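You operate a simulated robot arm through the tools that you are given. There is no shell and no other tool. Be economical: measure what you need, move in short steps, check, and stop when the job is done.

Carry out the task below with a simulated robot arm. There is one attempt and no reset: what you move stays moved.

Task
Take the large beaker from the worktop of the teacher's bench and leave it in the pan.
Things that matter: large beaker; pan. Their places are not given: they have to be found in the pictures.

The check looks at the end state, three seconds after you hand in, the way a careful person would. Anything else that was tipped, shoved, dropped, spilled or broken makes it a failure.

Robot
A 7-joint arm with a two-finger parallel gripper, fixed in place. Base frame: the origin is at the foot of the arm, x ahead of it, y to its left, z up; the work surface is at about z = 0. Lengths are in mm, angles in rad, forces in N, time in s.
With the tool pointing down near the work surface it reaches from about 240 to 620 mm from the base axis. Its first joint turns from -1.152 to 1.152 rad. Payload 2.6 kg.
The TCP is the grasp point between the finger pads, 30 mm short of the fingertips. In the tool frame z runs along the fingers and y along their closing line. Largest opening 94 mm; finger width 28, thickness 10; the body of the gripper, 50 by 96 mm, starts 55 mm behind the TCP.
Orientation is that of the tool frame in the base frame, as a unit quaternion [x, y, z, w]. With the fingers straight down and closing along the base's y, the tool's x points along the base's -x, its y along +y and its z along -z.

Tools
- The arm moves only by the tool jog_arm. Its argument "moves" is a list that holds one entry, the list of rows, each a list of 7 numbers: the shift along the tool's x, y, z in units of 40 mm (1.0 is 40 mm), then the turn, a rotation vector about the tool's x, y, z in units of 8 degrees (1.0 is 8 degrees), then the opening, from 0 (shut) to 1 (fully open). In form: [[[tx, ty, tz, rx, ry, rz, gripper], ...]]. A call has 1 to 8 rows; each row shifts and turns the commanded pose from where the row before left it, along the tool's axes as they then stand. A call with a number of a shift or a turn outside -1 to 1 is refused whole. Each row takes 0.2 s and may step no farther than 50 mm and 0.15 rad from the row before; otherwise, or with a gripper value out of range, the whole call is refused. Where a pose cannot be reached the arm comes as near as it can. A force on the tool above 40 N (or 10 N above the force at the start of the call, whichever is more), or a blocked arm, ends the call early, and 0.2 s more pass. The fingers move at their own pace (about 72 mm/s each) and stop on an object; they squeeze with about 25 N. The grip force told is the motor's: it shows also when the fingers shut on nothing. Time passes only in rows, and 0.2 s behind the last, so rows that do not move let the fingers close. The reply holds the time, the measured pose of the TCP, the force on the tool along the base axes, the opening and the grip force, in the units named above and with some noise, and new pictures: "views" is both (left out), scene, wrist or none.
- Cameras (640 x 400 px; columns grow to the right, rows downward): "scene" is fixed at [41.6, 437, 566.6]; the picture's right is [-0.71, -0.70, 0.00], its down [-0.38, 0.38, -0.84] and it looks along [0.59, -0.60, -0.54] (base axes); focal length 321 px, centre (320, 200). "wrist" rides on the gripper at [76, 14, -102] in the tool frame; the picture's right is [-0.18, 0.98, 0.00], its down [-0.75, -0.14, -0.64] and it looks along [-0.63, -0.12, 0.77] (tool axes); focal length 243 px, centre (320, 200).
- point_at(camera, pixels): for up to 12 pixels [column, row] of the newest picture of that camera ("zoom" is the newest enlarged one), the place [x, y, z] in the base frame of the surface seen there, good to about 2 mm. No time passes.
- zoom(camera, box): a new picture of the part [left, top, right, bottom] of that camera's present view, enlarged. No time passes.
- close_job(): hands the job in; it is judged then, once.

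Keep the steps short. Do not move on a guess: measure, check each grasp and each placing, and mend mistakes. In all there are 60 turns and 170 pictures (those below and enlarged ones count). Leave the gripper open and the arm clear of the work at the hand-in unless told otherwise, and finish with a single line.

The tools are called after "Request:" by a JSON object that holds its "name" and its "arguments". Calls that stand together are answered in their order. jog_arm: Moves the arm, as the interface text tells. Its arguments: {"type":"object","properties":{"moves":{"type":"array","items":{"type":"array","items":{"type":"array","items":{"type":"number"}}}},"views":{"type":"string","enum":["both","scene","wrist","none"]}},"required":["moves"]} The other tools are called the same way: point_at (camera, pixels) gives the place of the surface under pixels of a picture; zoom (camera, box) takes an enlarged picture of a part of a camera's view; close_job () hands the job in.

At the start:

```text
clock: 0.0
tcp_pos: [414.3, -47.5, 290.0]
tool_rot: [0.0, 1.0, 0.0, 0.0]
ft_force: [-0.2, -0.4, -0.9]
width: 94.2
grip_force: 0.0
```

scene: 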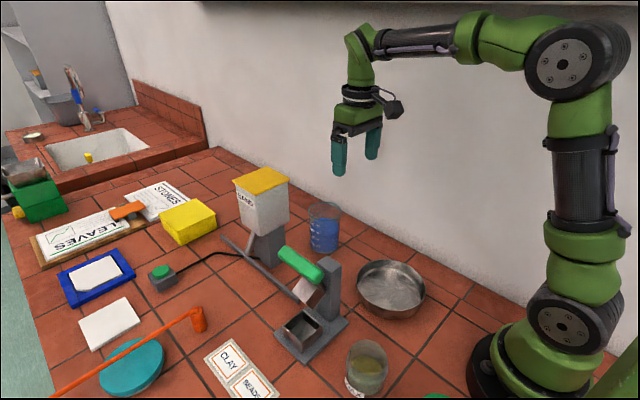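
wrist: 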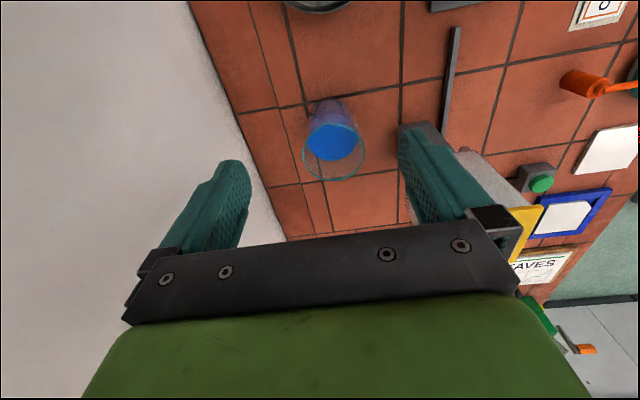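

I see a beaker with blue liquid near (323,228), another with yellowish contents near (366,368), and a metal pan near (390,288). I'll zoom in to compare the beakers.

Request:
{"name": "zoom", "arguments": {"camera": "scene", "box": [220, 160, 460, 310]}}

Request:
{"name": "zoom", "arguments": {"camera": "scene", "box": [300, 300, 460, 400]}}

Request:
{"name": "point_at", "arguments": {"camera": "scene", "pixels": [[310, 208], [340, 209], [324, 252], [324, 230], [350, 350], [386, 352], [366, 365], [364, 397], [390, 290], [358, 285], [424, 290], [390, 318]]}}

Request:
{"name": "zoom", "arguments": {"camera": "scene", "box": [0, 60, 240, 240]}}

```text
2.67 times, centred on (340, 235) of scene
```

zoom: 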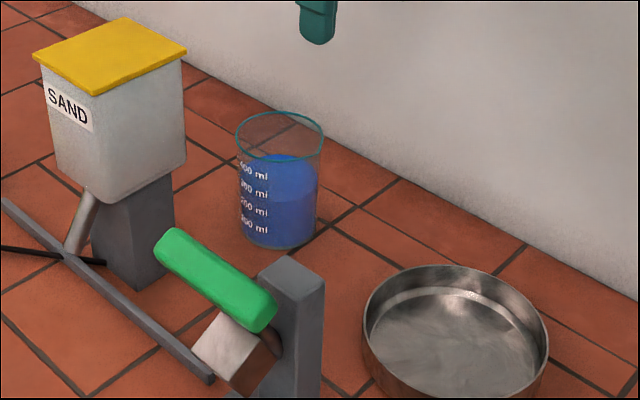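

```text
4.00 times, centred on (380, 350) of scene
```

zoom: 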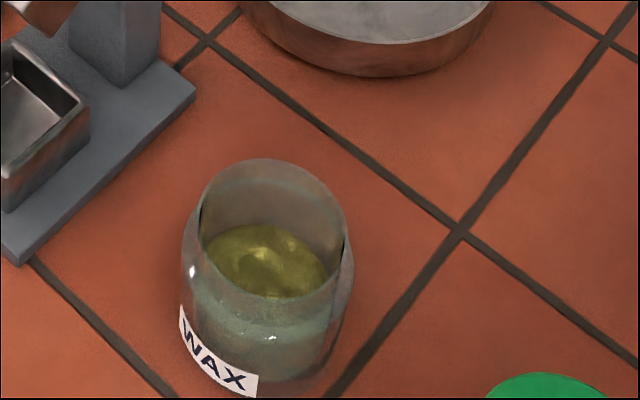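

```text
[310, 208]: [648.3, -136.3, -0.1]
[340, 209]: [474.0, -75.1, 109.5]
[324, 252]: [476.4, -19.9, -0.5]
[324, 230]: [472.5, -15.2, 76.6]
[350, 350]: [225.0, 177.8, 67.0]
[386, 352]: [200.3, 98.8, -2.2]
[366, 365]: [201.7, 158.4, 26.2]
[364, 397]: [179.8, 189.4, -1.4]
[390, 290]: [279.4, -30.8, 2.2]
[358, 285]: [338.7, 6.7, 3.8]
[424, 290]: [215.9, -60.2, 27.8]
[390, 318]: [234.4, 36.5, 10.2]
```

```text
2.22 times, centred on (120, 150) of scene
```

zoom: 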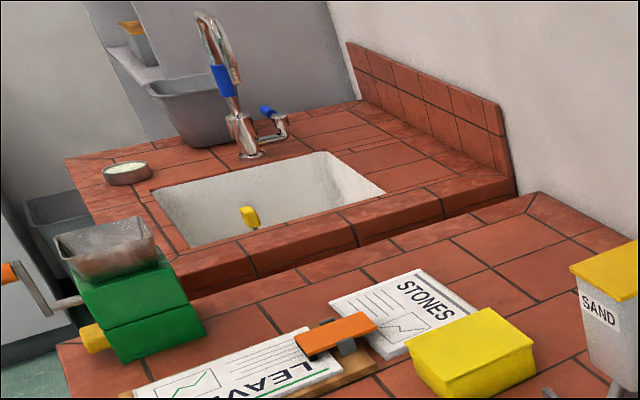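

The blue one is the only beaker, graduated to 400+ ml and holding liquid. The yellowish one is a jar labelled WAX. Next I'll enlarge the beaker and the pan to fix their centres.

Request:
{"name": "zoom", "arguments": {"camera": "scene", "box": [345, 250, 441, 325]}}

Request:
{"name": "zoom", "arguments": {"camera": "scene", "box": [284, 195, 364, 260]}}

```text
5.33 times, centred on (393, 288) of scene
```

zoom: 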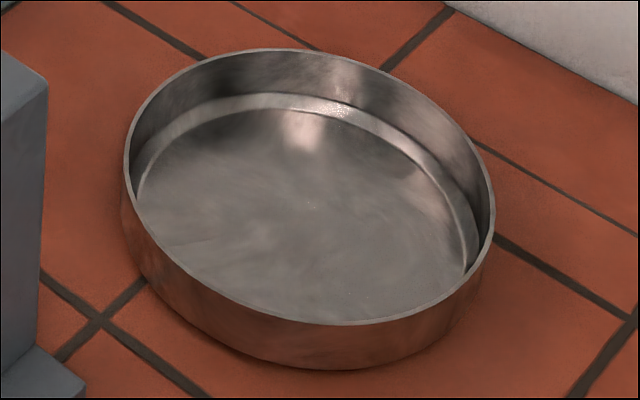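

```text
6.15 times, centred on (324, 228) of scene
```

zoom: 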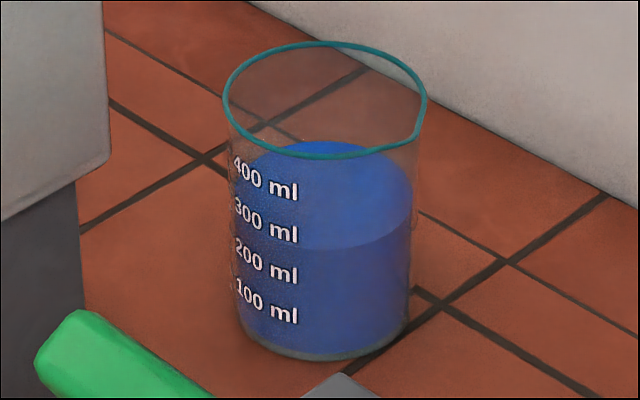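

Rim points in the zoom are near left (225,100), right (427,105), top (325,43) and bottom (325,157). I'll measure those, the liquid edges, and the pan's rim and floor.

Request:
{"name": "point_at", "arguments": {"camera": "zoom", "pixels": [[225, 100], [426, 97], [325, 43], [325, 156], [270, 143], [385, 147], [325, 240], [325, 330], [325, 355], [255, 61], [90, 380], [60, 180]]}}

Request:
{"name": "point_at", "arguments": {"camera": "scene", "pixels": [[364.2, 279], [437, 293], [398, 259.3], [405, 310.5], [368.5, 285], [437, 285], [418, 307], [385, 304.5], [390, 285], [400, 295], [380, 285], [405, 280]]}}

```text
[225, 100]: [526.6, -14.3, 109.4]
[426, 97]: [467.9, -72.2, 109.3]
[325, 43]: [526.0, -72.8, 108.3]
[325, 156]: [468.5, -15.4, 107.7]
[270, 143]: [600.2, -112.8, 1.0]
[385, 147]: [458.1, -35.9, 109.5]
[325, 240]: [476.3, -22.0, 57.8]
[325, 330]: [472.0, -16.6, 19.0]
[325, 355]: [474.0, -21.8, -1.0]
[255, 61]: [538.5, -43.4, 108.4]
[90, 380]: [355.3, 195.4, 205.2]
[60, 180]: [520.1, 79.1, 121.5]
```

```text
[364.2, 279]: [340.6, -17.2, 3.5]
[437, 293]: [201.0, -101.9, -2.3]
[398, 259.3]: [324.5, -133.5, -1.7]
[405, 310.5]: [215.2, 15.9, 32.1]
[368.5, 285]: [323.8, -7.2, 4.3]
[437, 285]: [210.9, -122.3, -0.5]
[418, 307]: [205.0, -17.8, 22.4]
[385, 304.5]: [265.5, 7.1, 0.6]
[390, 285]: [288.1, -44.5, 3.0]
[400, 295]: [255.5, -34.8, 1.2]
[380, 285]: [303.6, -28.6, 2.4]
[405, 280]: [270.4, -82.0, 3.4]
```

The beaker's centre is about (497,-44), its diameter about 82 and its rim at z≈109. Next I'll measure the pan rim, with pixels converted from the zoom.

Request:
{"name": "point_at", "arguments": {"camera": "scene", "pixels": [[356.6, 281], [425.2, 289.5], [383, 259.4], [398, 310.4], [370, 299], [410, 270], [358, 285], [424.5, 295], [362, 270], [415, 307], [390, 259.5], [385, 308]]}}

Request:
{"name": "zoom", "arguments": {"camera": "wrist", "box": [240, 0, 480, 200]}}

```text
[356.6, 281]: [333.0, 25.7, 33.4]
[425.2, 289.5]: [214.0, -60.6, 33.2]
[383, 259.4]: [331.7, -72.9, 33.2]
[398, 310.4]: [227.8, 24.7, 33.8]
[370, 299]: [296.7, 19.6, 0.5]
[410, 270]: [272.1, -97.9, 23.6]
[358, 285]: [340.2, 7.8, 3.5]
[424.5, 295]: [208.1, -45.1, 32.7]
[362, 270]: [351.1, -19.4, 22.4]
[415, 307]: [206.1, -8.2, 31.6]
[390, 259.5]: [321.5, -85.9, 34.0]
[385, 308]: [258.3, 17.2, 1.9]
```

```text
2.00 times, centred on (360, 100) of wrist
```

zoom: 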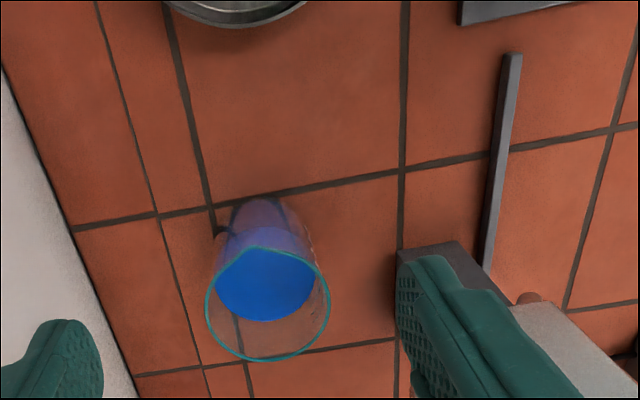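

The pan's centre is about (278,-23), its rim radius about 73 at z 33, and its floor z about 3. Before descending I'll check clearance from the wall and the sand hopper.

Request:
{"name": "point_at", "arguments": {"camera": "wrist", "pixels": [[300, 180], [304, 196], [295, 150], [455, 133], [440, 128], [470, 155]]}}

Request:
{"name": "point_at", "arguments": {"camera": "scene", "pixels": [[288, 190], [286, 210], [255, 180], [262, 170], [281, 235], [270, 262], [300, 265], [243, 220], [330, 262], [288, 222]]}}

```text
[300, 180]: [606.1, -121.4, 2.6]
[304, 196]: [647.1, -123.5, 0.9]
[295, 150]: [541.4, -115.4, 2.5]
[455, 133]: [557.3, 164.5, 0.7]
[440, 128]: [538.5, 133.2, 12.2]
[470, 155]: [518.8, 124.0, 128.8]
```

```text
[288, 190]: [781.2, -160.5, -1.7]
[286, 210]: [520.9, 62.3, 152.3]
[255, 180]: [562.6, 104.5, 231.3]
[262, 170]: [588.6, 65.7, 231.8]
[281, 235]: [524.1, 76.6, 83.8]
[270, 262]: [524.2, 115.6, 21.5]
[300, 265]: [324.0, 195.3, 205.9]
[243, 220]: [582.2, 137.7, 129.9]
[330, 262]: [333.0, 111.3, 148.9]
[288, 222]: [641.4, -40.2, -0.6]
```

Clearance is good: the hopper starts at y>60 and the wall is beyond y=-150. I'll move above the beaker, staying over its rim (fingertips at z≈130).

Request:
{"name": "jog_arm", "arguments": {"moves": [[[-0.7, 0.03, 0, 0, 0, 0, 1], [-0.7, 0.03, 0, 0, 0, 0, 1], [-0.68, 0.03, 0, 0, 0, 0, 1], [0, 0, 0.9, 0, 0, 0, 1], [0, 0, 0.9, 0, 0, 0, 1], [0, 0, 0.9, 0, 0, 0, 1], [0, 0, 0.5, 0, 0, 0, 1]]]}}

```text
clock: 1.6
tcp_pos: [497.3, -43.2, 161.9]
tool_rot: [0.0, 1.0, 0.0, 0.0]
ft_force: [-0.2, 0.1, -0.5]
width: 93.7
grip_force: 0.0
```

scene: 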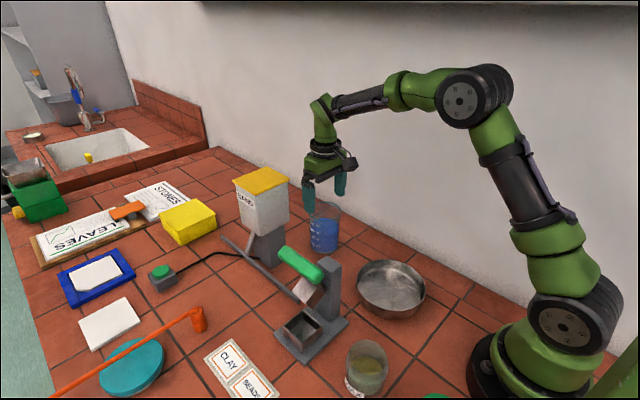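
wrist: 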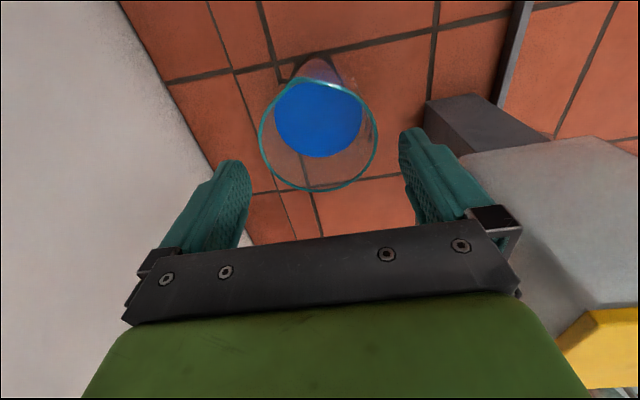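

The TCP is at (497.3,-43.2,161.9). I'll measure the rim from the wrist view at left (260,140), right (376,140), top (322,79) and bottom (315,190).

Request:
{"name": "zoom", "arguments": {"camera": "wrist", "box": [200, 60, 440, 210]}}

Request:
{"name": "point_at", "arguments": {"camera": "wrist", "pixels": [[259.5, 140], [376.5, 138], [318, 190.5], [290, 183], [350, 181], [262, 122], [375, 122], [370, 110]]}}

```text
2.67 times, centred on (320, 135) of wrist
```

zoom: 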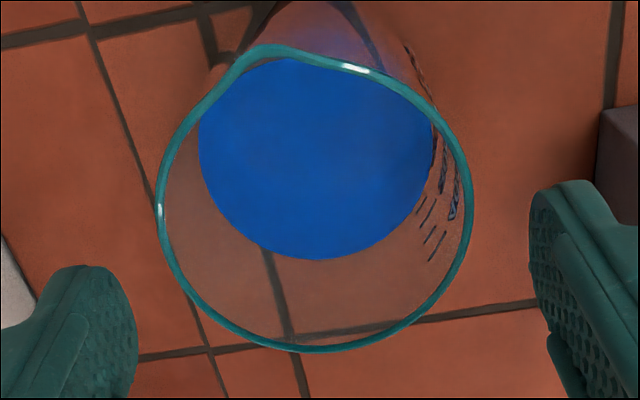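

```text
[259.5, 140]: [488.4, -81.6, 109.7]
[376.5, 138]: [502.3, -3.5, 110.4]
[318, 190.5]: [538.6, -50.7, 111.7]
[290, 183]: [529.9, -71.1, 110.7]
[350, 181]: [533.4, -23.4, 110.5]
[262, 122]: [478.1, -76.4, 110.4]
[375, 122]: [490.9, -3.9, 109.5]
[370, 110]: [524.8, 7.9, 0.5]
```

The rim centre is about (497.5,-43) with radius about 40.5, so the gripper is centred. I'll descend to z≈75, fingers open.

Request:
{"name": "jog_arm", "arguments": {"moves": [[[0, 0, 0.35, 0, 0, 0, 1], [0, 0, 0.35, 0, 0, 0, 1], [0, 0, 0.35, 0, 0, 0, 1], [0, 0, 0.35, 0, 0, 0, 1], [0, 0, 0.35, 0, 0, 0, 1], [0, 0, 0.35, 0, 0, 0, 1], [0, 0, 0.05, 0, 0, 0, 1]]]}}

```text
clock: 3.2
tcp_pos: [497.3, -43.7, 76.4]
tool_rot: [0.0, 1.0, 0.0, 0.0]
ft_force: [-1.0, 0.6, 0.0]
width: 93.7
grip_force: 0.1
```

scene: 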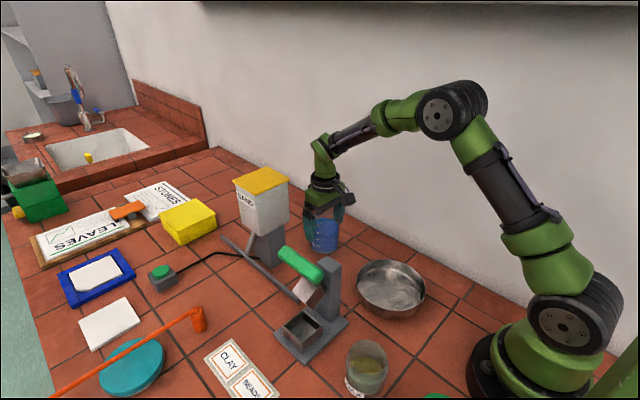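
wrist: 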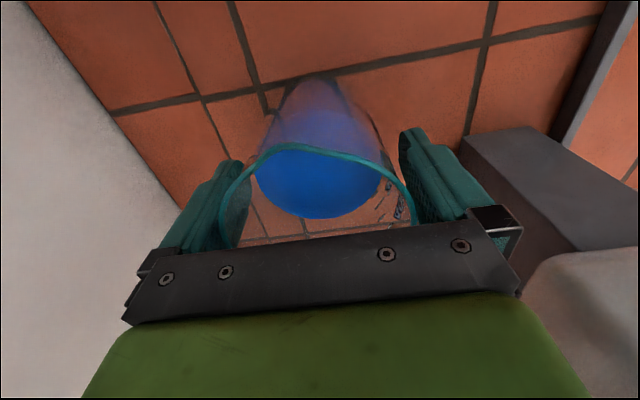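

The fingers straddle the beaker without contact, so I'll close gradually.

Request:
{"name": "jog_arm", "arguments": {"moves": [[[0, 0, 0, 0, 0, 0, 0.9], [0, 0, 0, 0, 0, 0, 0.85], [0, 0, 0, 0, 0, 0, 0.75], [0, 0, 0, 0, 0, 0, 0.5], [0, 0, 0, 0, 0, 0, 0.3], [0, 0, 0, 0, 0, 0, 0.3]]], "views": "wrist"}}

```text
clock: 4.6
tcp_pos: [498.3, -43.8, 76.5]
tool_rot: [-0.001, 1.0, 0.0, 0.0]
ft_force: [0.7, -1.0, -0.6]
width: 82.1
grip_force: 25.1
```

wrist: 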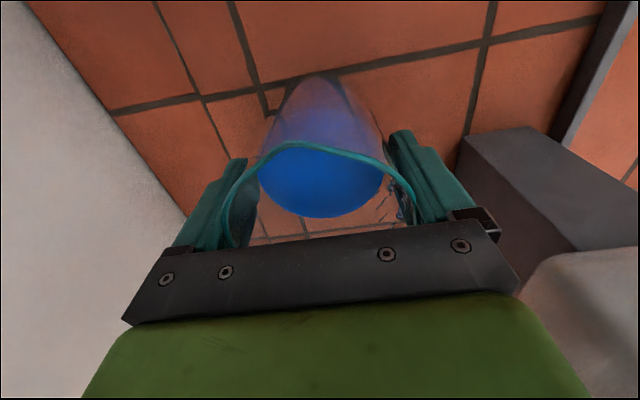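

It's gripped at 82 mm with 25 N. I'll lift gently about 20 mm and check.

Request:
{"name": "jog_arm", "arguments": {"moves": [[[0, 0, -0.05, 0, 0, 0, 0.3], [0, 0, -0.1, 0, 0, 0, 0.3], [0, 0, -0.15, 0, 0, 0, 0.3], [0, 0, -0.15, 0, 0, 0, 0.3], [0, 0, -0.1, 0, 0, 0, 0.3], [0, 0, 0, 0, 0, 0, 0.3]]]}}

```text
clock: 6.0
tcp_pos: [498.7, -43.9, 99.0]
tool_rot: [0.0, 1.0, 0.0, 0.0]
ft_force: [-0.2, 0.4, -4.7]
width: 82.1
grip_force: 25.1
```

scene: 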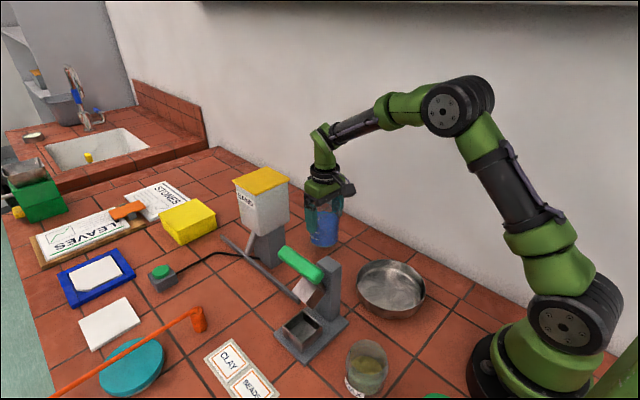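
wrist: 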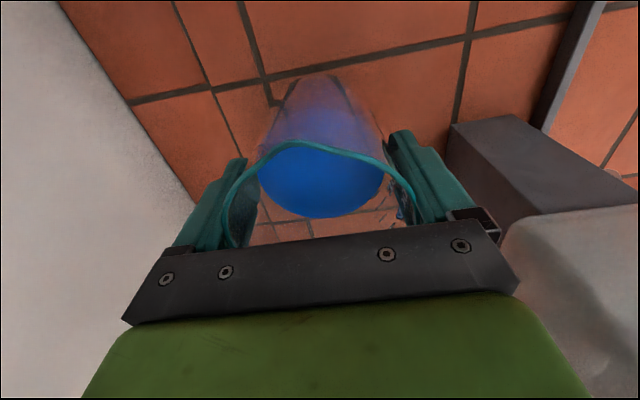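

The beaker is lifted (about 4.7 N) with no slip. I'll raise it to z≈140, then carry it slowly towards the pan in gentle ramps.

Request:
{"name": "jog_arm", "arguments": {"moves": [[[0, 0, -0.15, 0, 0, 0, 0.3], [0, 0, -0.3, 0, 0, 0, 0.3], [0, 0, -0.3, 0, 0, 0, 0.3], [0, 0, -0.2, 0, 0, 0, 0.3], [0.1, 0, -0.1, 0, 0, 0, 0.3], [0.2, 0, 0, 0, 0, 0, 0.3], [0.3, 0, 0, 0, 0, 0, 0.3], [0.3, 0, 0, 0, 0, 0, 0.3]]], "views": "scene"}}

Request:
{"name": "jog_arm", "arguments": {"moves": [[[0.2, 0.05, 0, 0, 0, 0, 0.3], [0.35, 0.05, 0, 0, 0, 0, 0.3], [0.4, 0.06, 0, 0, 0, 0, 0.3], [0.4, 0.06, 0, 0, 0, 0, 0.3], [0.4, 0.06, 0, 0, 0, 0, 0.3], [0.4, 0.06, 0, 0, 0, 0, 0.3], [0.35, 0.05, 0, 0, 0, 0, 0.3], [0.2, 0.03, 0, 0, 0, 0, 0.3]]]}}

```text
clock: 7.8
tcp_pos: [461.5, -43.1, 140.3]
tool_rot: [-0.001, 1.0, 0.0, 0.0]
ft_force: [-0.7, 0.0, -5.1]
width: 82.1
grip_force: 25.0
```

scene: 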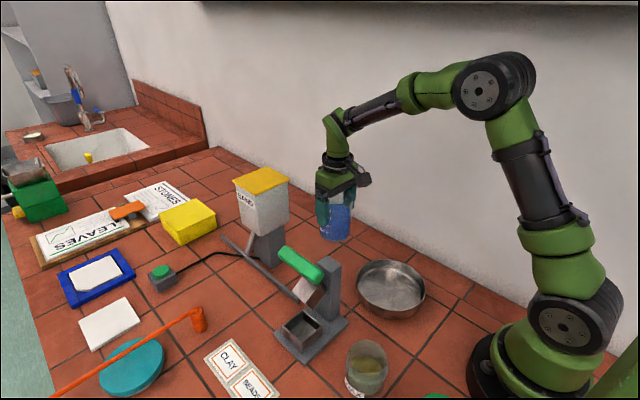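

```text
clock: 9.6
tcp_pos: [352.2, -25.3, 140.0]
tool_rot: [0.0, 1.0, 0.0, -0.001]
ft_force: [0.3, -0.3, -4.7]
width: 82.0
grip_force: 25.8
```

scene: 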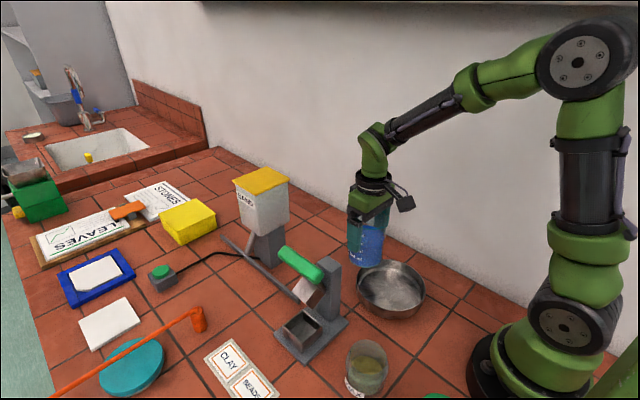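
wrist: 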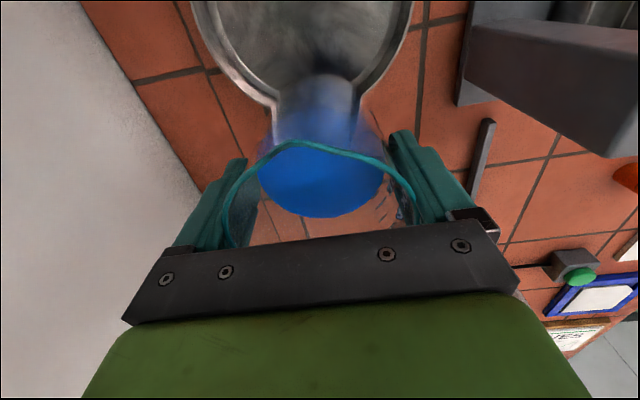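

The carry is steady at (352,-25,140). I'll recheck the pan rim from the wrist view before going over it.

Request:
{"name": "point_at", "arguments": {"camera": "wrist", "pixels": [[195, 15], [412, 20], [270, 103], [362, 92], [240, 82], [387, 70], [560, 60], [478, 80]]}}

```text
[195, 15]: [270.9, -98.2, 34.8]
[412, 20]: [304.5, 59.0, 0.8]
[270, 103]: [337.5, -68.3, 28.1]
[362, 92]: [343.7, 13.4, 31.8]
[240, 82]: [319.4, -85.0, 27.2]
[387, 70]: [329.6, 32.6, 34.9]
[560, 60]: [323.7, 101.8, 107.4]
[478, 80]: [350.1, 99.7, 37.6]
```

The pan centre (278,-23) is confirmed by wrist points at R≈75. I'll move over it.

Request:
{"name": "jog_arm", "arguments": {"moves": [[[0.15, 0.01, 0, 0, 0, 0, 0.3], [0.3, 0.01, 0, 0, 0, 0, 0.3], [0.35, 0.01, 0, 0, 0, 0, 0.3], [0.35, 0.01, 0, 0, 0, 0, 0.3], [0.35, 0.01, 0, 0, 0, 0, 0.3], [0.2, 0.01, 0, 0, 0, 0, 0.3], [0.1, 0, 0, 0, 0, 0, 0.3], [0, 0, 0, 0, 0, 0, 0.3]]]}}

```text
clock: 11.4
tcp_pos: [281.4, -23.3, 139.7]
tool_rot: [0.0, 1.0, -0.001, 0.0]
ft_force: [-0.1, -0.8, -3.9]
width: 81.7
grip_force: 25.0
```

scene: 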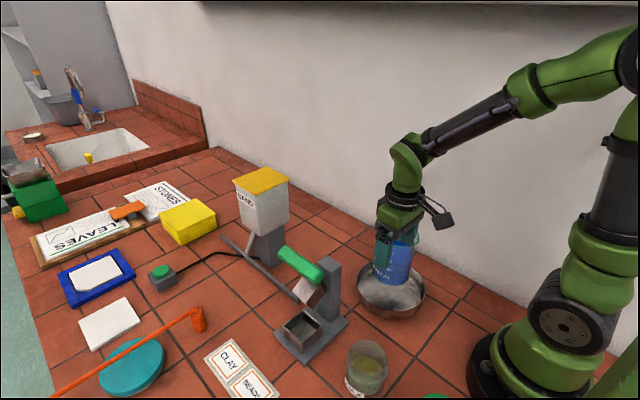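
wrist: 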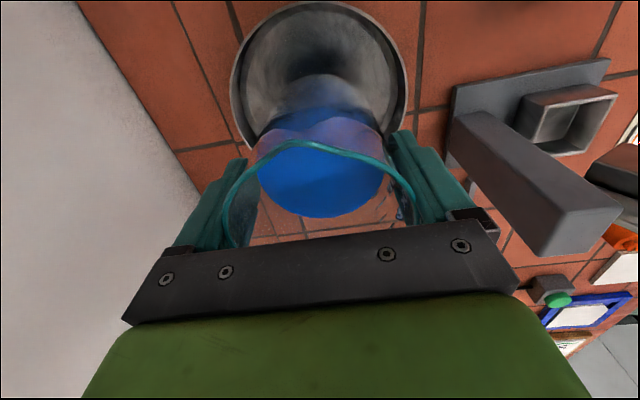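

The beaker is centred over the pan with its base at z≈63. I'll lower about 50 mm, correcting x by -3, and then creep.

Request:
{"name": "jog_arm", "arguments": {"moves": [[[0.04, 0, 0.1, 0, 0, 0, 0.3], [0.04, 0, 0.2, 0, 0, 0, 0.3], [0, 0, 0.25, 0, 0, 0, 0.3], [0, 0, 0.25, 0, 0, 0, 0.3], [0, 0, 0.25, 0, 0, 0, 0.3], [0, 0, 0.15, 0, 0, 0, 0.3], [0, 0, 0.08, 0, 0, 0, 0.3]]]}}

```text
clock: 13.0
tcp_pos: [279.1, -24.8, 89.2]
tool_rot: [0.0, 1.0, 0.0, -0.001]
ft_force: [-0.5, -0.2, -5.1]
width: 81.9
grip_force: 25.6
```

scene: 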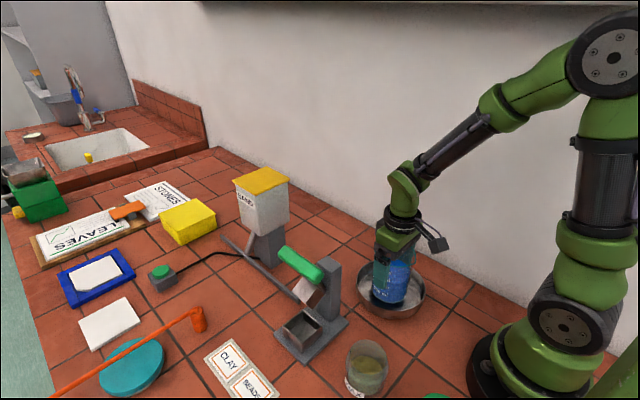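
wrist: 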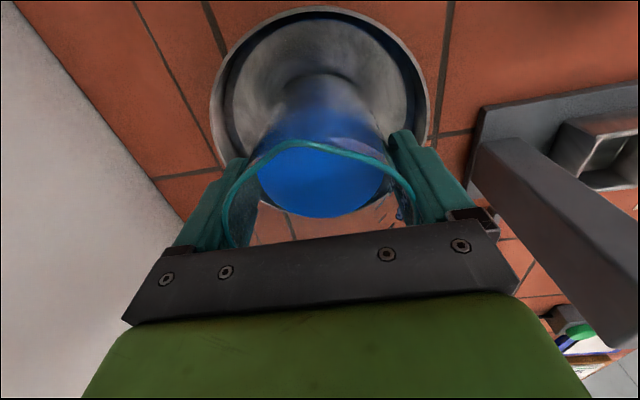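

The beaker is inside the pan with its base at z≈13. I'll creep down about 8 mm and watch the force.

Request:
{"name": "jog_arm", "arguments": {"moves": [[[0, 0, 0.05, 0, 0, 0, 0.3], [0, 0, 0.05, 0, 0, 0, 0.3], [0, 0, 0.05, 0, 0, 0, 0.3], [0, 0, 0.05, 0, 0, 0, 0.3]]], "views": "none"}}

```text
clock: 14.0
tcp_pos: [277.7, -23.7, 81.4]
tool_rot: [0.0, 1.0, 0.0, 0.001]
ft_force: [0.3, -0.7, -3.9]
width: 81.8
grip_force: 25.2
```

It's still hanging (-3.9 N), so I'll go down 1 mm per row.

Request:
{"name": "jog_arm", "arguments": {"moves": [[[0, 0, 0.025, 0, 0, 0, 0.3], [0, 0, 0.025, 0, 0, 0, 0.3]]], "views": "none"}}

```text
clock: 14.6
tcp_pos: [279.7, -24.3, 80.6]
tool_rot: [0.0, 1.0, 0.001, 0.002]
ft_force: [-2.2, 1.6, 15.4]
width: 81.4
grip_force: 25.4
```

The force rose to +15 N, so it has touched the floor. I'll ease up 0.6 mm and read again.

Request:
{"name": "jog_arm", "arguments": {"moves": [[[0, 0, -0.015, 0, 0, 0, 0.3], [0, 0, 0, 0, 0, 0, 0.3]]], "views": "both"}}

```text
clock: 15.2
tcp_pos: [279.7, -24.6, 80.5]
tool_rot: [0.001, 1.0, 0.0, 0.001]
ft_force: [0.1, 3.8, 11.6]
width: 81.6
grip_force: 25.3
```

scene: 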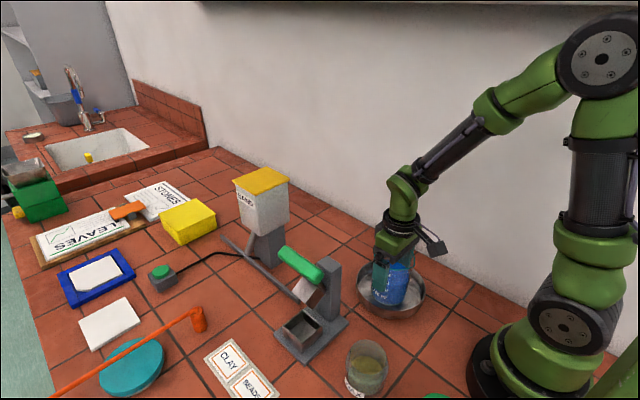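
wrist: 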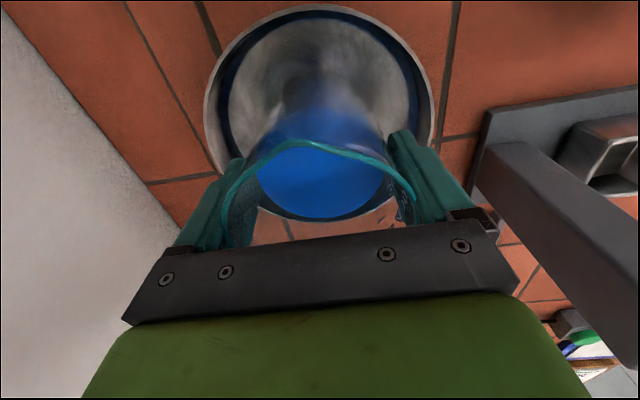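

It's seated. I'll ease another 0.5 mm and open slowly.

Request:
{"name": "jog_arm", "arguments": {"moves": [[[0, 0, -0.012, 0, 0, 0, 0.3], [0, 0, 0, 0, 0, 0, 0.87], [0, 0, 0, 0, 0, 0, 0.9], [0, 0, 0, 0, 0, 0, 0.94], [0, 0, 0, 0, 0, 0, 1], [0, 0, 0, 0, 0, 0, 1]]]}}

```text
clock: 16.6
tcp_pos: [279.0, -24.3, 80.4]
tool_rot: [0.0, 1.0, 0.0, 0.0]
ft_force: [0.1, -0.3, 0.6]
width: 93.8
grip_force: 0.1
```

scene: 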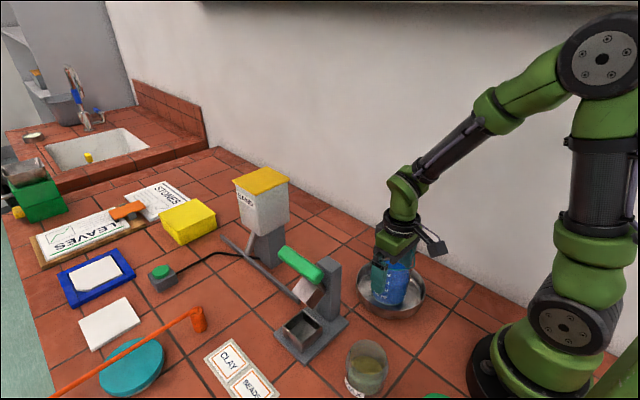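
wrist: 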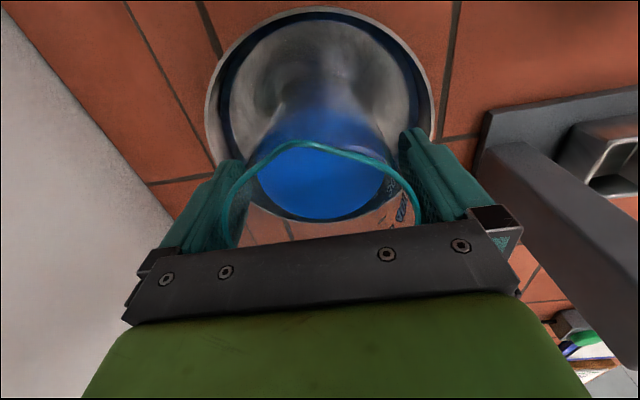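

It's released, with the fingers clear on both sides. I'll retreat straight up.

Request:
{"name": "jog_arm", "arguments": {"moves": [[[0, 0, -0.2, 0, 0, 0, 1], [0, 0, -0.4, 0, 0, 0, 1], [0, 0, -0.6, 0, 0, 0, 1], [0, 0, -0.8, 0, 0, 0, 1], [0, 0, -0.9, 0, 0, 0, 1], [0, 0, -0.9, 0, 0, 0, 1], [-0.5, 0, -0.5, 0, 0, 0, 1], [-0.8, 0, 0, 0, 0, 0, 1]]]}}

```text
clock: 18.4
tcp_pos: [331.0, -25.5, 252.3]
tool_rot: [0.0, 1.0, 0.0, 0.0]
ft_force: [0.1, 0.0, 1.1]
width: 93.8
grip_force: 0.1
```

scene: 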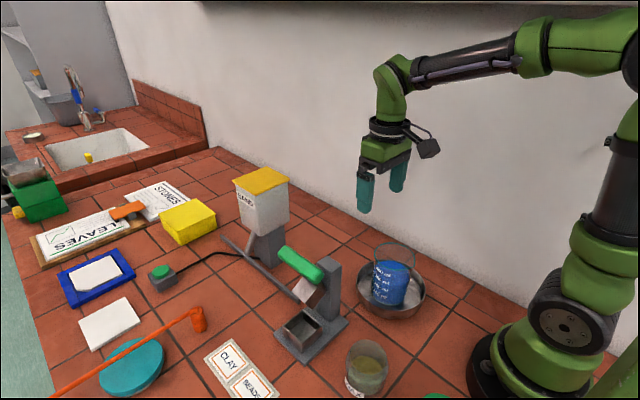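
wrist: 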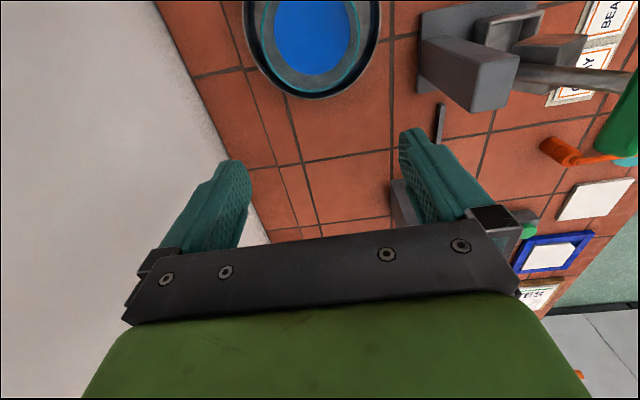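

I'll enlarge the pan to check that the beaker stands upright.

Request:
{"name": "zoom", "arguments": {"camera": "scene", "box": [335, 235, 447, 325]}}

```text
4.44 times, centred on (391, 280) of scene
```

zoom: 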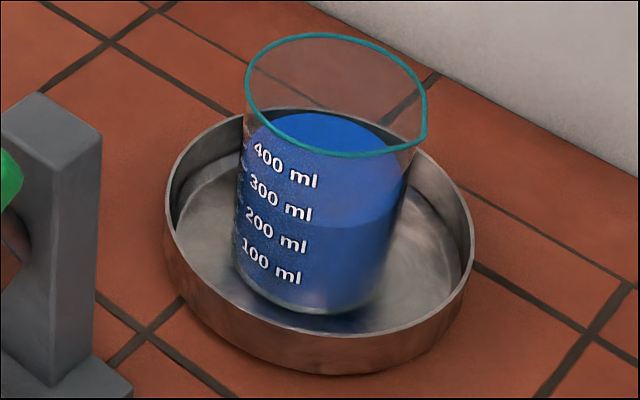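

It looks upright in the pan, with the liquid intact. A quick rim-height reading will confirm it is level.

Request:
{"name": "point_at", "arguments": {"camera": "zoom", "pixels": [[246, 85], [427, 110], [335, 37], [335, 154], [300, 148], [290, 40]]}}

```text
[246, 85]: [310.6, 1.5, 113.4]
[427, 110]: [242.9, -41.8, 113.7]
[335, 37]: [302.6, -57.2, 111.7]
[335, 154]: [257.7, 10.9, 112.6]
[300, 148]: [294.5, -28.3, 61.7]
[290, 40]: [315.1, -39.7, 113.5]
```

The rim is level at z≈112–113.5, about 3 mm above its bench height, so the beaker stands on the pan floor. The arm is clear and the gripper open, so I'm handing in.

Request:
{"name": "close_job", "arguments": {}}

```text
The job is handed in.
```

The large beaker is standing upright in the pan with its liquid unspilled, nothing else was disturbed, and the gripper is open and clear.
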